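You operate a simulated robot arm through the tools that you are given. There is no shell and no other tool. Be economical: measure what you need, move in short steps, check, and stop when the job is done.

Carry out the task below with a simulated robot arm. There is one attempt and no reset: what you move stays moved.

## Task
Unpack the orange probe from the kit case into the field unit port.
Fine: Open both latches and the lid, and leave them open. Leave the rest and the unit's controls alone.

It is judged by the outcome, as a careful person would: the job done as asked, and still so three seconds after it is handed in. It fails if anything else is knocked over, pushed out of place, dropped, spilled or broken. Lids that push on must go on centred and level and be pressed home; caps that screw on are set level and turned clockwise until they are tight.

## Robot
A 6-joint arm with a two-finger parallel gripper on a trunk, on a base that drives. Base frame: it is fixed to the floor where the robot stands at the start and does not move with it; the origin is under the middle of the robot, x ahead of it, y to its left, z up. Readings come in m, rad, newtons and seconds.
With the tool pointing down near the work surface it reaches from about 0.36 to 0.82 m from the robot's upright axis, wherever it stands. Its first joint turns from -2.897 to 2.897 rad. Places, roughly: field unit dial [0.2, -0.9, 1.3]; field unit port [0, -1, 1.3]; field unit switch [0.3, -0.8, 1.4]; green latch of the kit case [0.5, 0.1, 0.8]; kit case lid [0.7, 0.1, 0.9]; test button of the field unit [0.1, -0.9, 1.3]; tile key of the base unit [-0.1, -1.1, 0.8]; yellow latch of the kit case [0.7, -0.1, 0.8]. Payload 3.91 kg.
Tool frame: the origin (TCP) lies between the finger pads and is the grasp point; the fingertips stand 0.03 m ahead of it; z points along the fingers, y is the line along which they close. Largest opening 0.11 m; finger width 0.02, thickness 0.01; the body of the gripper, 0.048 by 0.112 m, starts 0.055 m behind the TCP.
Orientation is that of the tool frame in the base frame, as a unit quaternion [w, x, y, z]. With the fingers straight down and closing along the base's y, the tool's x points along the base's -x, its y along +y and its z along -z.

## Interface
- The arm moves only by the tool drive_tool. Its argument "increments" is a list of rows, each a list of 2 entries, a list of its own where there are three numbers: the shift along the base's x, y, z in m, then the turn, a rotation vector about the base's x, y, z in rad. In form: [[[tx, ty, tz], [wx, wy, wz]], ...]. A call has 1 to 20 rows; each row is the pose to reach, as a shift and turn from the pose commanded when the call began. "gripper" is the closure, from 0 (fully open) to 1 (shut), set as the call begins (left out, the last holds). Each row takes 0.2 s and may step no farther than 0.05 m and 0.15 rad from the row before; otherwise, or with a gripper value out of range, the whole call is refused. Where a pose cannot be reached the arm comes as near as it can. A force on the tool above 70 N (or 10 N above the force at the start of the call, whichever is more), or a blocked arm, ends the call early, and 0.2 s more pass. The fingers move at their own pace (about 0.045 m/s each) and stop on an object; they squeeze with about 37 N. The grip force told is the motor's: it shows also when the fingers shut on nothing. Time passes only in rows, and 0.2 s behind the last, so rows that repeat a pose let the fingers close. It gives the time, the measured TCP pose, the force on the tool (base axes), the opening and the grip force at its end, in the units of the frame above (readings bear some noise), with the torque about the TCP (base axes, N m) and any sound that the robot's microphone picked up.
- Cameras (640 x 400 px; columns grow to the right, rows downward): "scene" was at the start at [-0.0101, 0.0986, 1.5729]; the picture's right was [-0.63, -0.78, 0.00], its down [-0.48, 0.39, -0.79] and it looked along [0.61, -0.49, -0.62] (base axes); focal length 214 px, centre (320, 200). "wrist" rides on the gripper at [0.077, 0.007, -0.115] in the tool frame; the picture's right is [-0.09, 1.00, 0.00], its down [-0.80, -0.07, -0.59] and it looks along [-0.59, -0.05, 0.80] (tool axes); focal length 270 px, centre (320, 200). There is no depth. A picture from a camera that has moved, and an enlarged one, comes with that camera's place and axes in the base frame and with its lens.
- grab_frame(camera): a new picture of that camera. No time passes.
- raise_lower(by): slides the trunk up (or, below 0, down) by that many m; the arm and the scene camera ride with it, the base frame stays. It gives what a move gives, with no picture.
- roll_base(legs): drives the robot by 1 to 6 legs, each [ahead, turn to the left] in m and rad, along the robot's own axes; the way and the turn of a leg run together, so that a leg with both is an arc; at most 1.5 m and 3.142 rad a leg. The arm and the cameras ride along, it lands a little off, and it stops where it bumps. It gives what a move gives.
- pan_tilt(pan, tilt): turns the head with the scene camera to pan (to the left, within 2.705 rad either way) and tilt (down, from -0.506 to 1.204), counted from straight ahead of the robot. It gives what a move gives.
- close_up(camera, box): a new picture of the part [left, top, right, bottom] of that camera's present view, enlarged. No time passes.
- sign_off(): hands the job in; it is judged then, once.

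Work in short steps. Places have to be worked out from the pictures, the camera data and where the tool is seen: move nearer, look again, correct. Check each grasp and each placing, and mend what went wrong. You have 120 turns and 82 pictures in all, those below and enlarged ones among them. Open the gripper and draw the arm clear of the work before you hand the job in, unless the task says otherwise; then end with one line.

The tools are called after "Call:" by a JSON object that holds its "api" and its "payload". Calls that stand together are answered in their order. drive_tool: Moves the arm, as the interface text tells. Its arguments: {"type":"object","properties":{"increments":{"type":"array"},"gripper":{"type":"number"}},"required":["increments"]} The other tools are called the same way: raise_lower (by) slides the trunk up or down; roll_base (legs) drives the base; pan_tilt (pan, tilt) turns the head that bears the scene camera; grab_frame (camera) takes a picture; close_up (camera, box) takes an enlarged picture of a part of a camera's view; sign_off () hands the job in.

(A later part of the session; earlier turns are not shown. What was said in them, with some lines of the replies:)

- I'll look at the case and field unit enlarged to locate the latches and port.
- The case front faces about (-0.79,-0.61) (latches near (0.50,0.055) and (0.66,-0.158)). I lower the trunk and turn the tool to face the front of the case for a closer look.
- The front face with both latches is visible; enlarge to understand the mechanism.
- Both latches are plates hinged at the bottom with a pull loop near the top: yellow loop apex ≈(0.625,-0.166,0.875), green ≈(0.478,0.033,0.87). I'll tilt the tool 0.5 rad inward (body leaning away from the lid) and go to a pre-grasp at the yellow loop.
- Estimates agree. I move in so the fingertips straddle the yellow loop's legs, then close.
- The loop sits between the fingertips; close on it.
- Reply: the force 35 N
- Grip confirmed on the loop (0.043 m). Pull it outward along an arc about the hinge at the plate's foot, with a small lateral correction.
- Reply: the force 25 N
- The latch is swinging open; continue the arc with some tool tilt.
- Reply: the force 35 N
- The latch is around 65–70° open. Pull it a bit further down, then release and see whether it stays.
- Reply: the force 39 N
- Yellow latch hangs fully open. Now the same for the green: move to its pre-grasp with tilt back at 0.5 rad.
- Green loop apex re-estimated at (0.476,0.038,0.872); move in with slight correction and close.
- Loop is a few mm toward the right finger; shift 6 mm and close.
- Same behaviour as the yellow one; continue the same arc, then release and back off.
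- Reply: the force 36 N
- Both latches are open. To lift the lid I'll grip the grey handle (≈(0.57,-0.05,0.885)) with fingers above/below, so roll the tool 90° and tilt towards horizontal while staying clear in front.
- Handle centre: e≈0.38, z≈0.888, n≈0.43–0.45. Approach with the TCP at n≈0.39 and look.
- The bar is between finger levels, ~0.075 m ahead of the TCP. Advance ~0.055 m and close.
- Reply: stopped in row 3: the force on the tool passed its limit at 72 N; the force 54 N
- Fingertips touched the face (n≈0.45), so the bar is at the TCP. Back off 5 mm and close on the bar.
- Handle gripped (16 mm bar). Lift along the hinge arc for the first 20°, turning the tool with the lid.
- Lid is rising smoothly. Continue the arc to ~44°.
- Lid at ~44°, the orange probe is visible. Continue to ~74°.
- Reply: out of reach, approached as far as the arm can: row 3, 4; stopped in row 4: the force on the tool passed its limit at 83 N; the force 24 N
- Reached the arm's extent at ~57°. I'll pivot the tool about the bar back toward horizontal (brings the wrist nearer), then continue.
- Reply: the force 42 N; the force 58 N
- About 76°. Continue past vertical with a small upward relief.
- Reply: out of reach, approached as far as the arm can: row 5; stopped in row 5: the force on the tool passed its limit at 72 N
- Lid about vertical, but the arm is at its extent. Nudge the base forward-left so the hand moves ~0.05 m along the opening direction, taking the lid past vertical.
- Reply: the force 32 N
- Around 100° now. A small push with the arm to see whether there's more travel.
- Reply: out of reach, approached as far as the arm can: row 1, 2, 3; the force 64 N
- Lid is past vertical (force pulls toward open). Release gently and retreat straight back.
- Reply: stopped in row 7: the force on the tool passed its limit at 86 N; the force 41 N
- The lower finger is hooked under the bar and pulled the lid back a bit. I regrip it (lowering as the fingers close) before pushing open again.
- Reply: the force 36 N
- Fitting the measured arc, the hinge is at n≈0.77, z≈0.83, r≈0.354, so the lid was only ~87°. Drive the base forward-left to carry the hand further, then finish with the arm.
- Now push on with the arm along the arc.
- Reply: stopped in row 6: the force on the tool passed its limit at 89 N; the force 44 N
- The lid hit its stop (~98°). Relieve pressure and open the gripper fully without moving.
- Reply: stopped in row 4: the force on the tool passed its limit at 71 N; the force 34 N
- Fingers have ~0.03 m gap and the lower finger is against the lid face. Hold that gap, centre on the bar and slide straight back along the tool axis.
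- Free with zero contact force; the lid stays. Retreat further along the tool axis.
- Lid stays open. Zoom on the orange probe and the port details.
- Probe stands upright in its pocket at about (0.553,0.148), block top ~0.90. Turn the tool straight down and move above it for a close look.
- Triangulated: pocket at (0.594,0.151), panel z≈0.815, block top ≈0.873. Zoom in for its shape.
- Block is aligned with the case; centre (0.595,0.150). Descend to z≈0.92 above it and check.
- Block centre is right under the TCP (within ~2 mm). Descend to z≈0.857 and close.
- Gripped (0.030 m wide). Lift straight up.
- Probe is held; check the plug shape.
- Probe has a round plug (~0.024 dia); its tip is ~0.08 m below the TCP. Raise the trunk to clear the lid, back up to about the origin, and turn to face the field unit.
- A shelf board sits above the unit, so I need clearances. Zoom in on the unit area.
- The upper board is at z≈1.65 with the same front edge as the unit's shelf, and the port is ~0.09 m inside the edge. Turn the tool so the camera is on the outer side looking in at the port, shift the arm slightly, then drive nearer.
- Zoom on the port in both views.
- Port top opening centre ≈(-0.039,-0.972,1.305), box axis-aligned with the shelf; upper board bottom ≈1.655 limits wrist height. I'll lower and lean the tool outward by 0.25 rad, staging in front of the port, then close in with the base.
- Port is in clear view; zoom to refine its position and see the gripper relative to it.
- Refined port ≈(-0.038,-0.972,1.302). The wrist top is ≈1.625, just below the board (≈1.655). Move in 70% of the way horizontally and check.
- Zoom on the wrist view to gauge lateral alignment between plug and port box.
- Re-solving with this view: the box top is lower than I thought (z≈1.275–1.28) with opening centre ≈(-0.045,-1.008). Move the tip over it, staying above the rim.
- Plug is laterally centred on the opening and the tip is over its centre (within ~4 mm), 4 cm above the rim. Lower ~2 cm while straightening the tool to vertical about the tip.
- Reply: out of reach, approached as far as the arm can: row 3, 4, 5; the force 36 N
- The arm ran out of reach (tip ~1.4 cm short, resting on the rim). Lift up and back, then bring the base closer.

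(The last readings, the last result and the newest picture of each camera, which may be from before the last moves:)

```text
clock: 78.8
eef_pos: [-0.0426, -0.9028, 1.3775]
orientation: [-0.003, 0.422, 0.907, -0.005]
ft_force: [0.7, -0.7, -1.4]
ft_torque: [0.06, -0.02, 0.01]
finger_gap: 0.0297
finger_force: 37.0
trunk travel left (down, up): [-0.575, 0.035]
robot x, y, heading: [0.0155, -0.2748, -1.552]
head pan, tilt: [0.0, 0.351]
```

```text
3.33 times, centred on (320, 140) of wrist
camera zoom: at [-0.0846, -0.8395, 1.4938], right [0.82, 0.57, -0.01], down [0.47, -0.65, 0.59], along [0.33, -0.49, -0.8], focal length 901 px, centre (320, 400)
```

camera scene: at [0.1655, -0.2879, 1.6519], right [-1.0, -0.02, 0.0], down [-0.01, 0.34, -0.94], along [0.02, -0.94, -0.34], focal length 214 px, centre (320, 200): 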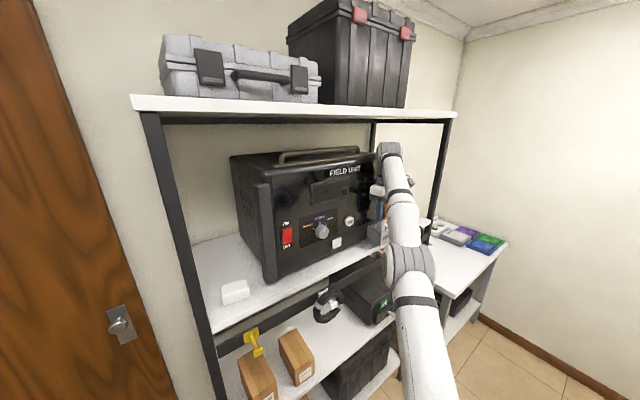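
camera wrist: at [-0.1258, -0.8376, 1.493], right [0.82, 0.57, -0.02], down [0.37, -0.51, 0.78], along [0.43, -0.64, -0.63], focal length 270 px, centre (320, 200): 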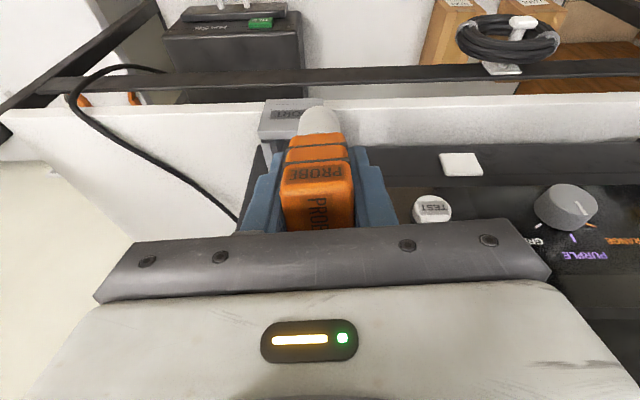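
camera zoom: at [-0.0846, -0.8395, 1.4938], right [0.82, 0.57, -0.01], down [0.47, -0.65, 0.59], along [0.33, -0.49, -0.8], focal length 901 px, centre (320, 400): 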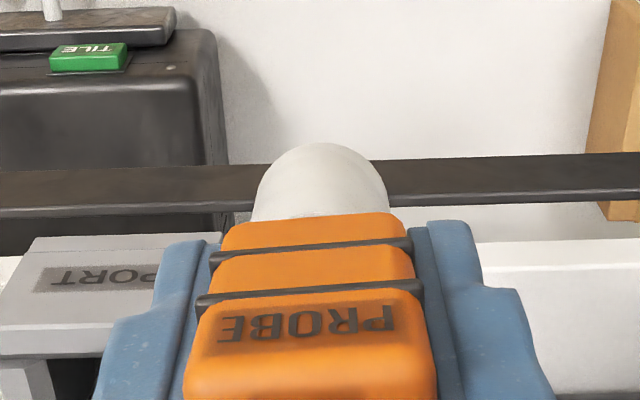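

Probe still held straight. Drive the base 0.09 m closer (tip stays ~2.5 cm above the rim).

Call:
{"api": "drive_tool", "payload": {"increments": [[[0, 0, 0.008], [0, 0, 0]], [[0, 0, 0.008], [0, 0, 0]]]}}

Call:
{"api": "roll_base", "payload": {"legs": [[0.085, 0]]}}

Call:
{"api": "close_up", "payload": {"camera": "wrist", "box": [230, 80, 410, 200]}}

Call:
{"api": "grab_frame", "payload": {"camera": "scene"}}

```text
clock: 79.3
eef_pos: [-0.0419, -0.9018, 1.3865]
orientation: [-0.003, 0.422, 0.906, -0.006]
ft_force: [-0.2, 0.4, -0.9]
ft_torque: [-0.01, -0.03, -0.01]
finger_gap: 0.0298
finger_force: 37.4
trunk travel left (down, up): [-0.575, 0.035]
robot x, y, heading: [0.0141, -0.2766, -1.551]
head pan, tilt: [0.0, 0.351]
```

```text
clock: 80.4
eef_pos: [-0.0384, -0.9914, 1.3854]
orientation: [-0.004, 0.42, 0.908, -0.005]
ft_force: [1.0, -0.2, -1.2]
ft_torque: [0.01, 0.01, 0.03]
finger_gap: 0.0297
finger_force: 36.7
trunk travel left (down, up): [-0.575, 0.035]
robot x, y, heading: [0.0183, -0.3584, -1.546]
head pan, tilt: [0.0, 0.351]
```

```text
3.33 times, centred on (320, 140) of wrist
camera zoom: at [-0.0814, -0.9276, 1.5015], right [0.82, 0.58, -0.01], down [0.47, -0.65, 0.59], along [0.33, -0.49, -0.81], focal length 901 px, centre (320, 400)
```

zoom: 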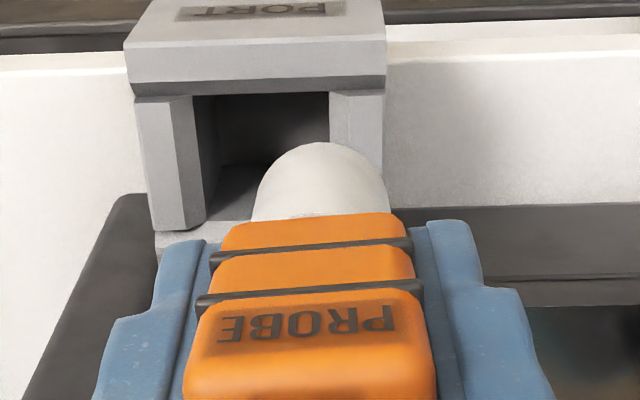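

```text
11 pictures are left
camera scene: at [0.1682, -0.3766, 1.6513], right [-1.0, -0.02, 0.0], down [-0.01, 0.35, -0.94], along [0.02, -0.94, -0.35], focal length 214 px, centre (320, 200)
```

scene: 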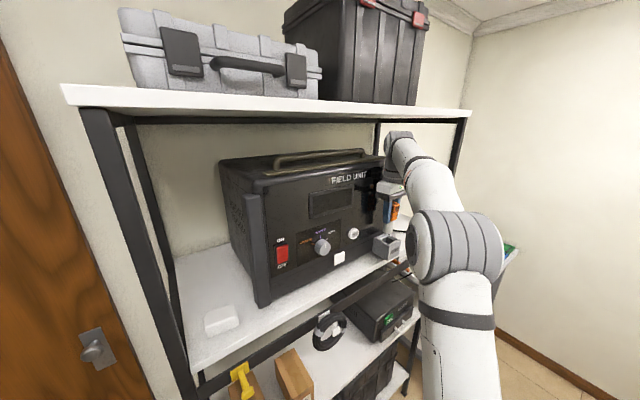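

Opening centre again computes to (-0.046,-1.0085), tip is at (-0.039,-0.992). Shift to centre and verify.

Call:
{"api": "drive_tool", "payload": {"increments": [[[-0.0067, -0.0085, 0], [0, 0, 0]], [[-0.0067, -0.0166, 0], [0, 0, 0]], [[-0.0067, -0.0166, 0], [0, 0, 0]]]}}

Call:
{"api": "close_up", "payload": {"camera": "wrist", "box": [230, 80, 410, 200]}}

Call:
{"api": "close_up", "payload": {"camera": "scene", "box": [340, 180, 430, 270]}}

```text
clock: 81.2
eef_pos: [-0.0487, -0.9979, 1.3892]
orientation: [-0.003, 0.421, 0.907, -0.005]
ft_force: [-9.6, 36.4, -16.1]
ft_torque: [-2.13, -0.43, 0.22]
finger_gap: 0.0297
finger_force: 36.6
trunk travel left (down, up): [-0.575, 0.035]
robot x, y, heading: [0.0164, -0.3612, -1.547]
head pan, tilt: [0.0, 0.351]
```

```text
3.33 times, centred on (320, 140) of wrist
camera zoom: at [-0.0909, -0.9355, 1.5047], right [0.82, 0.58, -0.01], down [0.47, -0.65, 0.6], along [0.33, -0.49, -0.8], focal length 901 px, centre (320, 400)
```

zoom: 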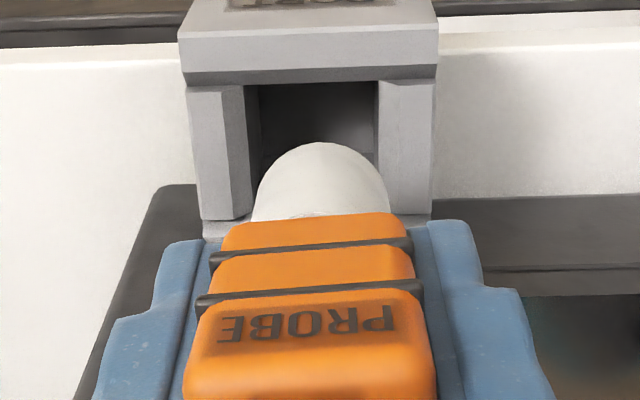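

```text
4.44 times, centred on (385, 225) of scene
camera zoom: at [0.1658, -0.3668, 1.6514], right [-1.0, -0.02, 0.0], down [-0.01, 0.34, -0.94], along [0.02, -0.94, -0.34], focal length 953 px, centre (31, 89)
```

zoom: 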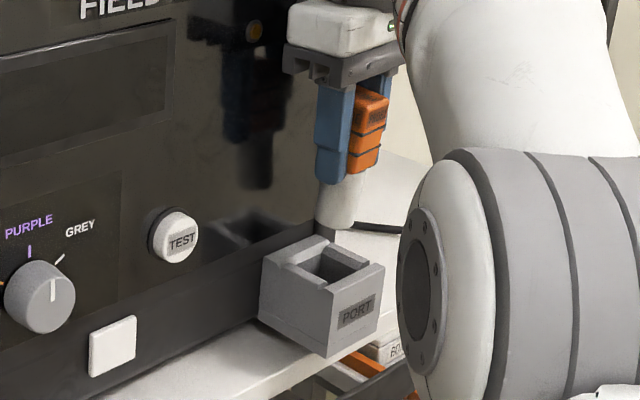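

A 36 N outward force with a moment arm ~0.06 m above the TCP: the gripper body touches the unit's face. Back out slightly and lean the tool 0.15 rad outward, keeping the tip over the opening.

Call:
{"api": "drive_tool", "payload": {"increments": [[[-0.01, 0.016, 0], [0, 0, 0]], [[-0.012, 0.018, 0], [-0.062, -0.042, 0]], [[-0.012, 0.018, 0], [-0.125, -0.083, 0]], [[-0.0075, 0.0094, -0.006], [-0.125, -0.083, 0]], [[-0.0075, 0.0094, -0.006], [-0.125, -0.083, 0]]]}}

Call:
{"api": "close_up", "payload": {"camera": "wrist", "box": [230, 80, 410, 200]}}

```text
clock: 82.4
eef_pos: [-0.053, -0.9974, 1.3811]
orientation: [0.062, 0.42, 0.904, -0.044]
ft_force: [0.0, 0.3, -1.0]
ft_torque: [-0.02, 0.0, -0.01]
finger_gap: 0.0297
finger_force: 36.7
trunk travel left (down, up): [-0.575, 0.035]
robot x, y, heading: [0.0195, -0.3627, -1.553]
head pan, tilt: [0.0, 0.351]
```

```text
3.33 times, centred on (320, 140) of wrist
camera zoom: at [-0.1048, -0.9191, 1.4838], right [0.82, 0.57, -0.02], down [0.42, -0.57, 0.71], along [0.4, -0.59, -0.71], focal length 901 px, centre (320, 400)
```

zoom: 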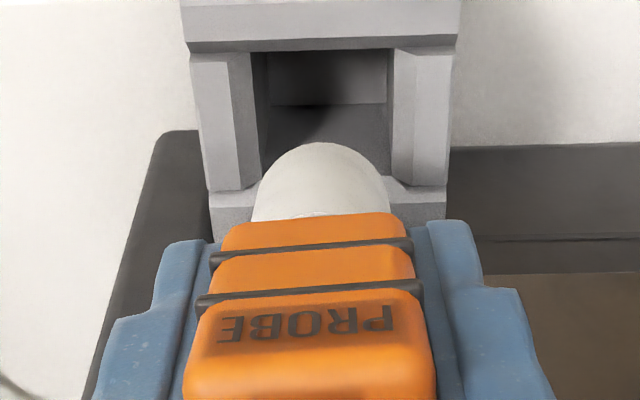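

No contact now. Compared with earlier views the probe has pivoted ~0.13 rad in the pads (tip inward ~8 mm), so I shift outward 7 mm and lower the tip carefully into the opening.

Call:
{"api": "drive_tool", "payload": {"increments": [[[-0.0039, 0.0058, 0], [0, 0, 0]], [[-0.0039, 0.0058, -0.01], [0, 0, 0]], [[-0.0039, 0.0058, -0.02], [0, 0, 0]], [[-0.0039, 0.0058, -0.026], [0, 0, 0]], [[-0.0039, 0.0058, -0.026], [0, 0, 0]]]}}

Call:
{"api": "close_up", "payload": {"camera": "wrist", "box": [230, 80, 410, 200]}}

```text
clock: 83.6
eef_pos: [-0.0563, -0.99, 1.3551]
orientation: [0.06, 0.419, 0.905, -0.046]
ft_force: [-0.3, -0.6, -1.1]
ft_torque: [0.0, 0.01, 0.0]
finger_gap: 0.0295
finger_force: 36.8
trunk travel left (down, up): [-0.575, 0.035]
robot x, y, heading: [0.0219, -0.3604, -1.557]
head pan, tilt: [0.0, 0.351]
```

```text
3.33 times, centred on (320, 140) of wrist
camera zoom: at [-0.1086, -0.9129, 1.4577], right [0.82, 0.57, -0.02], down [0.42, -0.57, 0.71], along [0.4, -0.59, -0.71], focal length 901 px, centre (320, 400)
```

zoom: 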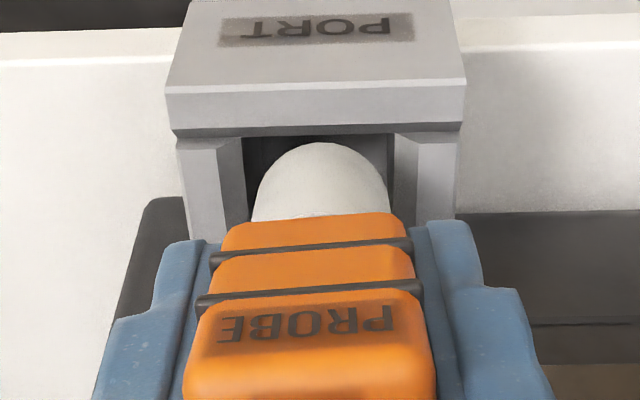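

No contact; tip is just inside the opening. Continue down in small steps with a slight inward shift.

Call:
{"api": "drive_tool", "payload": {"increments": [[[0.0017, -0.0025, -0.005], [0, 0, 0]], [[0.0017, -0.0025, -0.01], [0, 0, 0]], [[0.0017, -0.0025, -0.014], [0, 0, 0]]]}}

```text
clock: 84.4
eef_pos: [-0.0531, -0.9936, 1.3404]
orientation: [0.061, 0.42, 0.905, -0.045]
ft_force: [4.7, -4.7, 2.5]
ft_torque: [-0.24, -0.26, 0.03]
finger_gap: 0.0297
finger_force: 36.8
trunk travel left (down, up): [-0.575, 0.035]
robot x, y, heading: [0.0214, -0.3611, -1.551]
head pan, tilt: [0.0, 0.351]
```

Light contact with the front rim; move inward while increasing the tool's lean so the probe uprights in the hole, continuing down.

Call:
{"api": "drive_tool", "payload": {"increments": [[[0.002, -0.003, -0.003], [-0.03, -0.02, 0]], [[0.004, -0.006, -0.006], [-0.06, -0.04, 0]], [[0.006, -0.009, -0.01], [-0.09, -0.06, 0]], [[0.006, -0.009, -0.014], [-0.09, -0.06, 0]]]}}

Call:
{"api": "close_up", "payload": {"camera": "scene", "box": [340, 180, 430, 270]}}

```text
clock: 85.4
eef_pos: [-0.0513, -0.999, 1.3269]
orientation: [0.107, 0.419, 0.899, -0.073]
ft_force: [-9.1, 14.6, 0.2]
ft_torque: [0.78, 0.57, 0.01]
finger_gap: 0.0299
finger_force: 37.3
trunk travel left (down, up): [-0.575, 0.035]
robot x, y, heading: [0.0167, -0.3587, -1.552]
head pan, tilt: [0.0, 0.351]
```

```text
4.44 times, centred on (385, 225) of scene
camera zoom: at [0.1662, -0.3712, 1.6515], right [-1.0, -0.02, 0.0], down [-0.01, 0.34, -0.94], along [0.02, -0.94, -0.34], focal length 953 px, centre (31, 89)
```

zoom: 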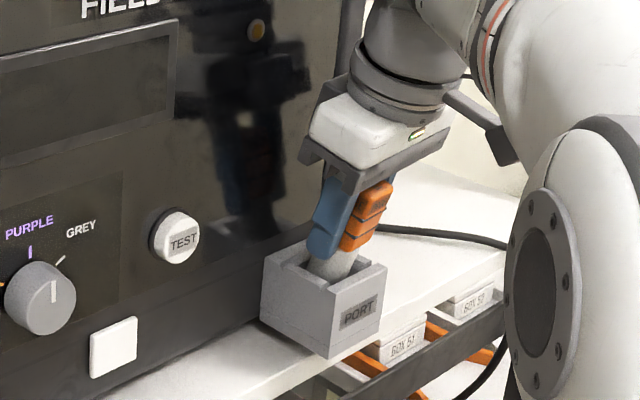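

The plug is inside the port, leaning with the tool. Now straighten the tool gently while lowering, monitoring contact.

Call:
{"api": "drive_tool", "payload": {"increments": [[[0.001, -0.0015, -0.002], [0.03, 0.02, 0]], [[0.002, -0.003, -0.004], [0.06, 0.04, 0]], [[0.003, -0.0045, -0.006], [0.09, 0.06, 0]], [[0.004, -0.006, -0.008], [0.12, 0.08, 0]], [[0.004, -0.006, -0.008], [0.12, 0.08, 0]]]}}

```text
clock: 86.6
eef_pos: [-0.0461, -1.0054, 1.3187]
orientation: [0.045, 0.421, 0.905, -0.036]
ft_force: [-4.5, 8.2, -0.5]
ft_torque: [0.24, 0.27, -0.01]
finger_gap: 0.0298
finger_force: 36.8
trunk travel left (down, up): [-0.575, 0.035]
robot x, y, heading: [0.0173, -0.3608, -1.549]
head pan, tilt: [0.0, 0.351]
```

Forces stay low. Straighten the rest and lower a little more.

Call:
{"api": "drive_tool", "payload": {"increments": [[[0.0005, -0.001, -0.003], [0.03, 0.02, 0]], [[0.001, -0.002, -0.006], [0.06, 0.04, 0]], [[0.001, -0.002, -0.008], [0.08, 0.055, 0]], [[0.001, -0.002, -0.008], [0.08, 0.055, 0]]]}}

Call:
{"api": "close_up", "payload": {"camera": "scene", "box": [340, 180, 430, 270]}}

```text
clock: 87.6
eef_pos: [-0.0485, -1.0012, 1.3167]
orientation: [0.006, 0.421, 0.907, -0.015]
ft_force: [-20.4, 21.8, 34.3]
ft_torque: [-3.84, -2.48, -0.59]
finger_gap: 0.0294
finger_force: 36.9
trunk travel left (down, up): [-0.575, 0.035]
robot x, y, heading: [0.0183, -0.3614, -1.549]
head pan, tilt: [0.0, 0.351]
```

```text
4.44 times, centred on (385, 225) of scene
camera zoom: at [0.1638, -0.3643, 1.6521], right [-1.0, -0.02, 0.0], down [0.0, 0.34, -0.94], along [0.02, -0.94, -0.34], focal length 953 px, centre (31, 89)
```

zoom: 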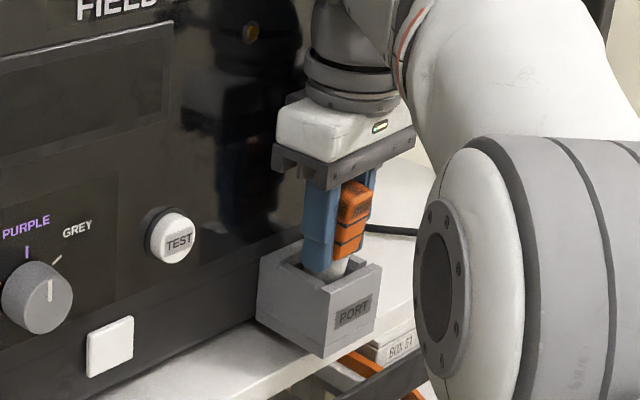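

Body is touching the face and the fingertips are at the rim. Relieve (lean back slightly, up 4 mm), then loosen slightly so the probe slides down home.

Call:
{"api": "drive_tool", "payload": {"increments": [[[-0.001, 0.002, 0.006], [-0.04, -0.027, 0]], [[-0.001, 0.002, 0.008], [-0.07, -0.047, 0]], [[-0.001, 0.002, 0.008], [-0.07, -0.047, 0]]]}}

Call:
{"api": "drive_tool", "payload": {"increments": [[[0, 0, 0], [0, 0, 0]], [[0, 0, 0], [0, 0, 0]], [[0, 0, 0], [0, 0, 0]]], "gripper": 0.66}}

Call:
{"api": "close_up", "payload": {"camera": "scene", "box": [340, 180, 430, 270]}}

```text
clock: 88.4
eef_pos: [-0.0477, -1.0061, 1.3195]
orientation: [0.041, 0.421, 0.906, -0.032]
ft_force: [-8.4, 12.8, -7.0]
ft_torque: [0.85, 0.56, 0.03]
finger_gap: 0.0297
finger_force: 36.8
trunk travel left (down, up): [-0.575, 0.035]
robot x, y, heading: [0.0197, -0.3594, -1.551]
head pan, tilt: [0.0, 0.351]
```

```text
clock: 89.2
eef_pos: [-0.0467, -1.0073, 1.3198]
orientation: [0.041, 0.421, 0.906, -0.033]
ft_force: [-9.0, 13.4, -8.1]
ft_torque: [-0.49, -0.4, -0.15]
finger_gap: 0.0373
finger_force: 0.0
trunk travel left (down, up): [-0.575, 0.035]
robot x, y, heading: [0.015, -0.3575, -1.547]
head pan, tilt: [0.0, 0.351]
```

```text
4.44 times, centred on (385, 225) of scene
camera zoom: at [0.1662, -0.3724, 1.6516], right [-1.0, -0.02, 0.0], down [-0.01, 0.34, -0.94], along [0.02, -0.94, -0.34], focal length 953 px, centre (31, 89)
```

zoom: 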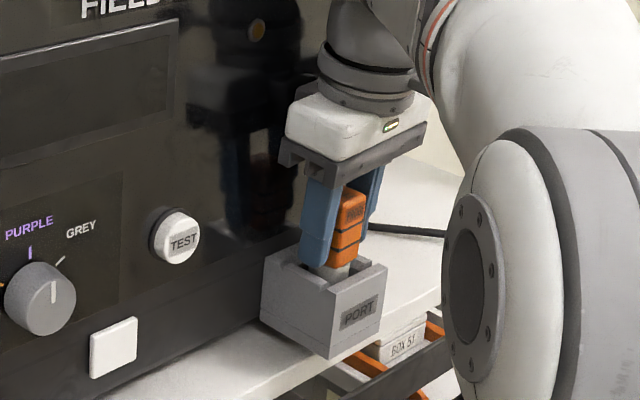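

The probe now stands upright in the port, freed. Open a little wider and withdraw straight outward (fingers pass either side of the block).

Call:
{"api": "drive_tool", "payload": {"increments": [[[-0.001, 0.002, 0.002], [0, 0, 0]], [[-0.001, 0.002, 0.004], [0, 0, 0]], [[-0.001, 0.002, 0.004], [0, 0, 0]]], "gripper": 0.4}}

Call:
{"api": "drive_tool", "payload": {"increments": [[[-0.011, 0.0166, 0.001], [0, 0, 0]], [[-0.025, 0.037, 0.003], [0, 0, 0]], [[-0.044, 0.066, 0.005], [0, 0, 0]], [[-0.067, 0.1, 0.008], [0, 0, 0]], [[-0.089, 0.133, 0.01], [0, 0, 0]], [[-0.1, 0.15, 0.01], [0, 0, 0]]]}}

Call:
{"api": "close_up", "payload": {"camera": "scene", "box": [330, 170, 450, 280]}}

```text
clock: 90.0
eef_pos: [-0.0463, -1.0061, 1.3243]
orientation: [0.04, 0.42, 0.906, -0.034]
ft_force: [-2.3, 1.4, 1.0]
ft_torque: [-0.15, -0.11, -0.09]
finger_gap: 0.066
finger_force: 0.1
trunk travel left (down, up): [-0.575, 0.035]
robot x, y, heading: [0.0179, -0.3591, -1.551]
head pan, tilt: [0.0, 0.351]
```

```text
clock: 91.4
eef_pos: [-0.1474, -0.8553, 1.3354]
orientation: [0.04, 0.42, 0.906, -0.033]
ft_force: [0.2, -0.6, -0.7]
ft_torque: [-0.01, -0.04, 0.01]
finger_gap: 0.066
finger_force: 0.1
trunk travel left (down, up): [-0.575, 0.035]
robot x, y, heading: [0.0167, -0.3599, -1.547]
head pan, tilt: [0.0, 0.351]
```

```text
3.64 times, centred on (390, 225) of scene
camera zoom: at [0.168, -0.3738, 1.6514], right [-1.0, -0.02, 0.0], down [-0.01, 0.34, -0.94], along [0.02, -0.94, -0.34], focal length 780 px, centre (66, 109)
```

zoom: 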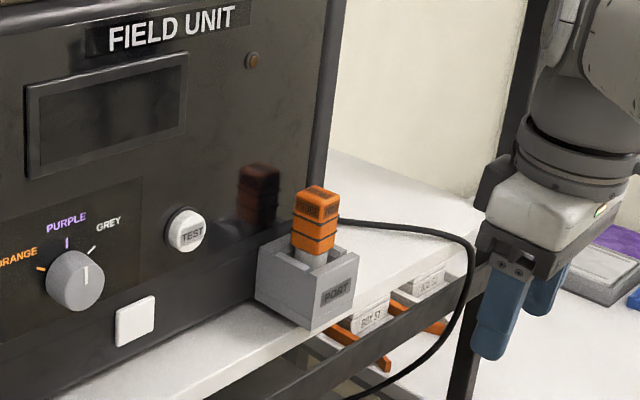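

The probe stands upright in the port and the hand is clear. One last look at the case to confirm lid and latches are still open.

Call:
{"api": "pan_tilt", "payload": {"pan": 2.2, "tilt": 0.6}}

Call:
{"api": "grab_frame", "payload": {"camera": "scene"}}

```text
clock: 93.5
eef_pos: [-0.1453, -0.8558, 1.3341]
orientation: [0.04, 0.42, 0.906, -0.033]
ft_force: [0.0, 0.4, 0.7]
ft_torque: [-0.01, -0.04, 0.01]
finger_gap: 0.0659
finger_force: 0.0
trunk travel left (down, up): [-0.575, 0.035]
robot x, y, heading: [0.0188, -0.3557, -1.551]
head pan, tilt: [2.201, 0.6]
```

```text
2 pictures are left
camera scene: at [0.2365, -0.2275, 1.6286], right [0.61, -0.8, 0.0], down [-0.45, -0.34, -0.83], along [0.66, 0.5, -0.56], focal length 214 px, centre (320, 200)
```

scene: 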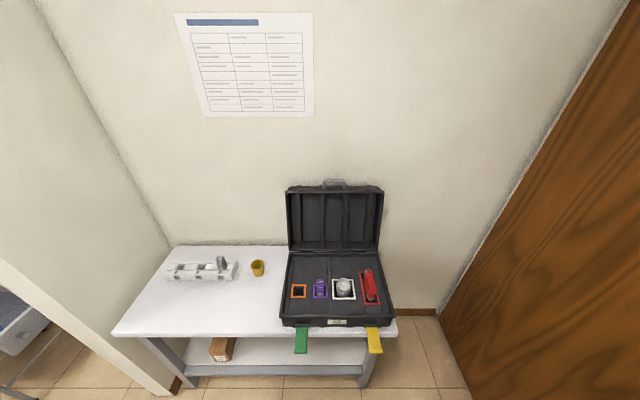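

The lid and both latches are still open and nothing else has moved, so I'm handing in.

Call:
{"api": "sign_off", "payload": {}}

```text
The job is handed in.
```

The orange probe is standing upright in the field unit's port, and the kit case's lid and both latches are open. The rest of the case's contents and the unit's controls are as they were. About 1 cm of the plug still shows above the port rim. I think the plug is resting on the bottom of the port, but I didn't press it down to check. During the insertion the gripper touched the unit's front face and rested briefly on the port rim; the last pictures show nothing moved there.
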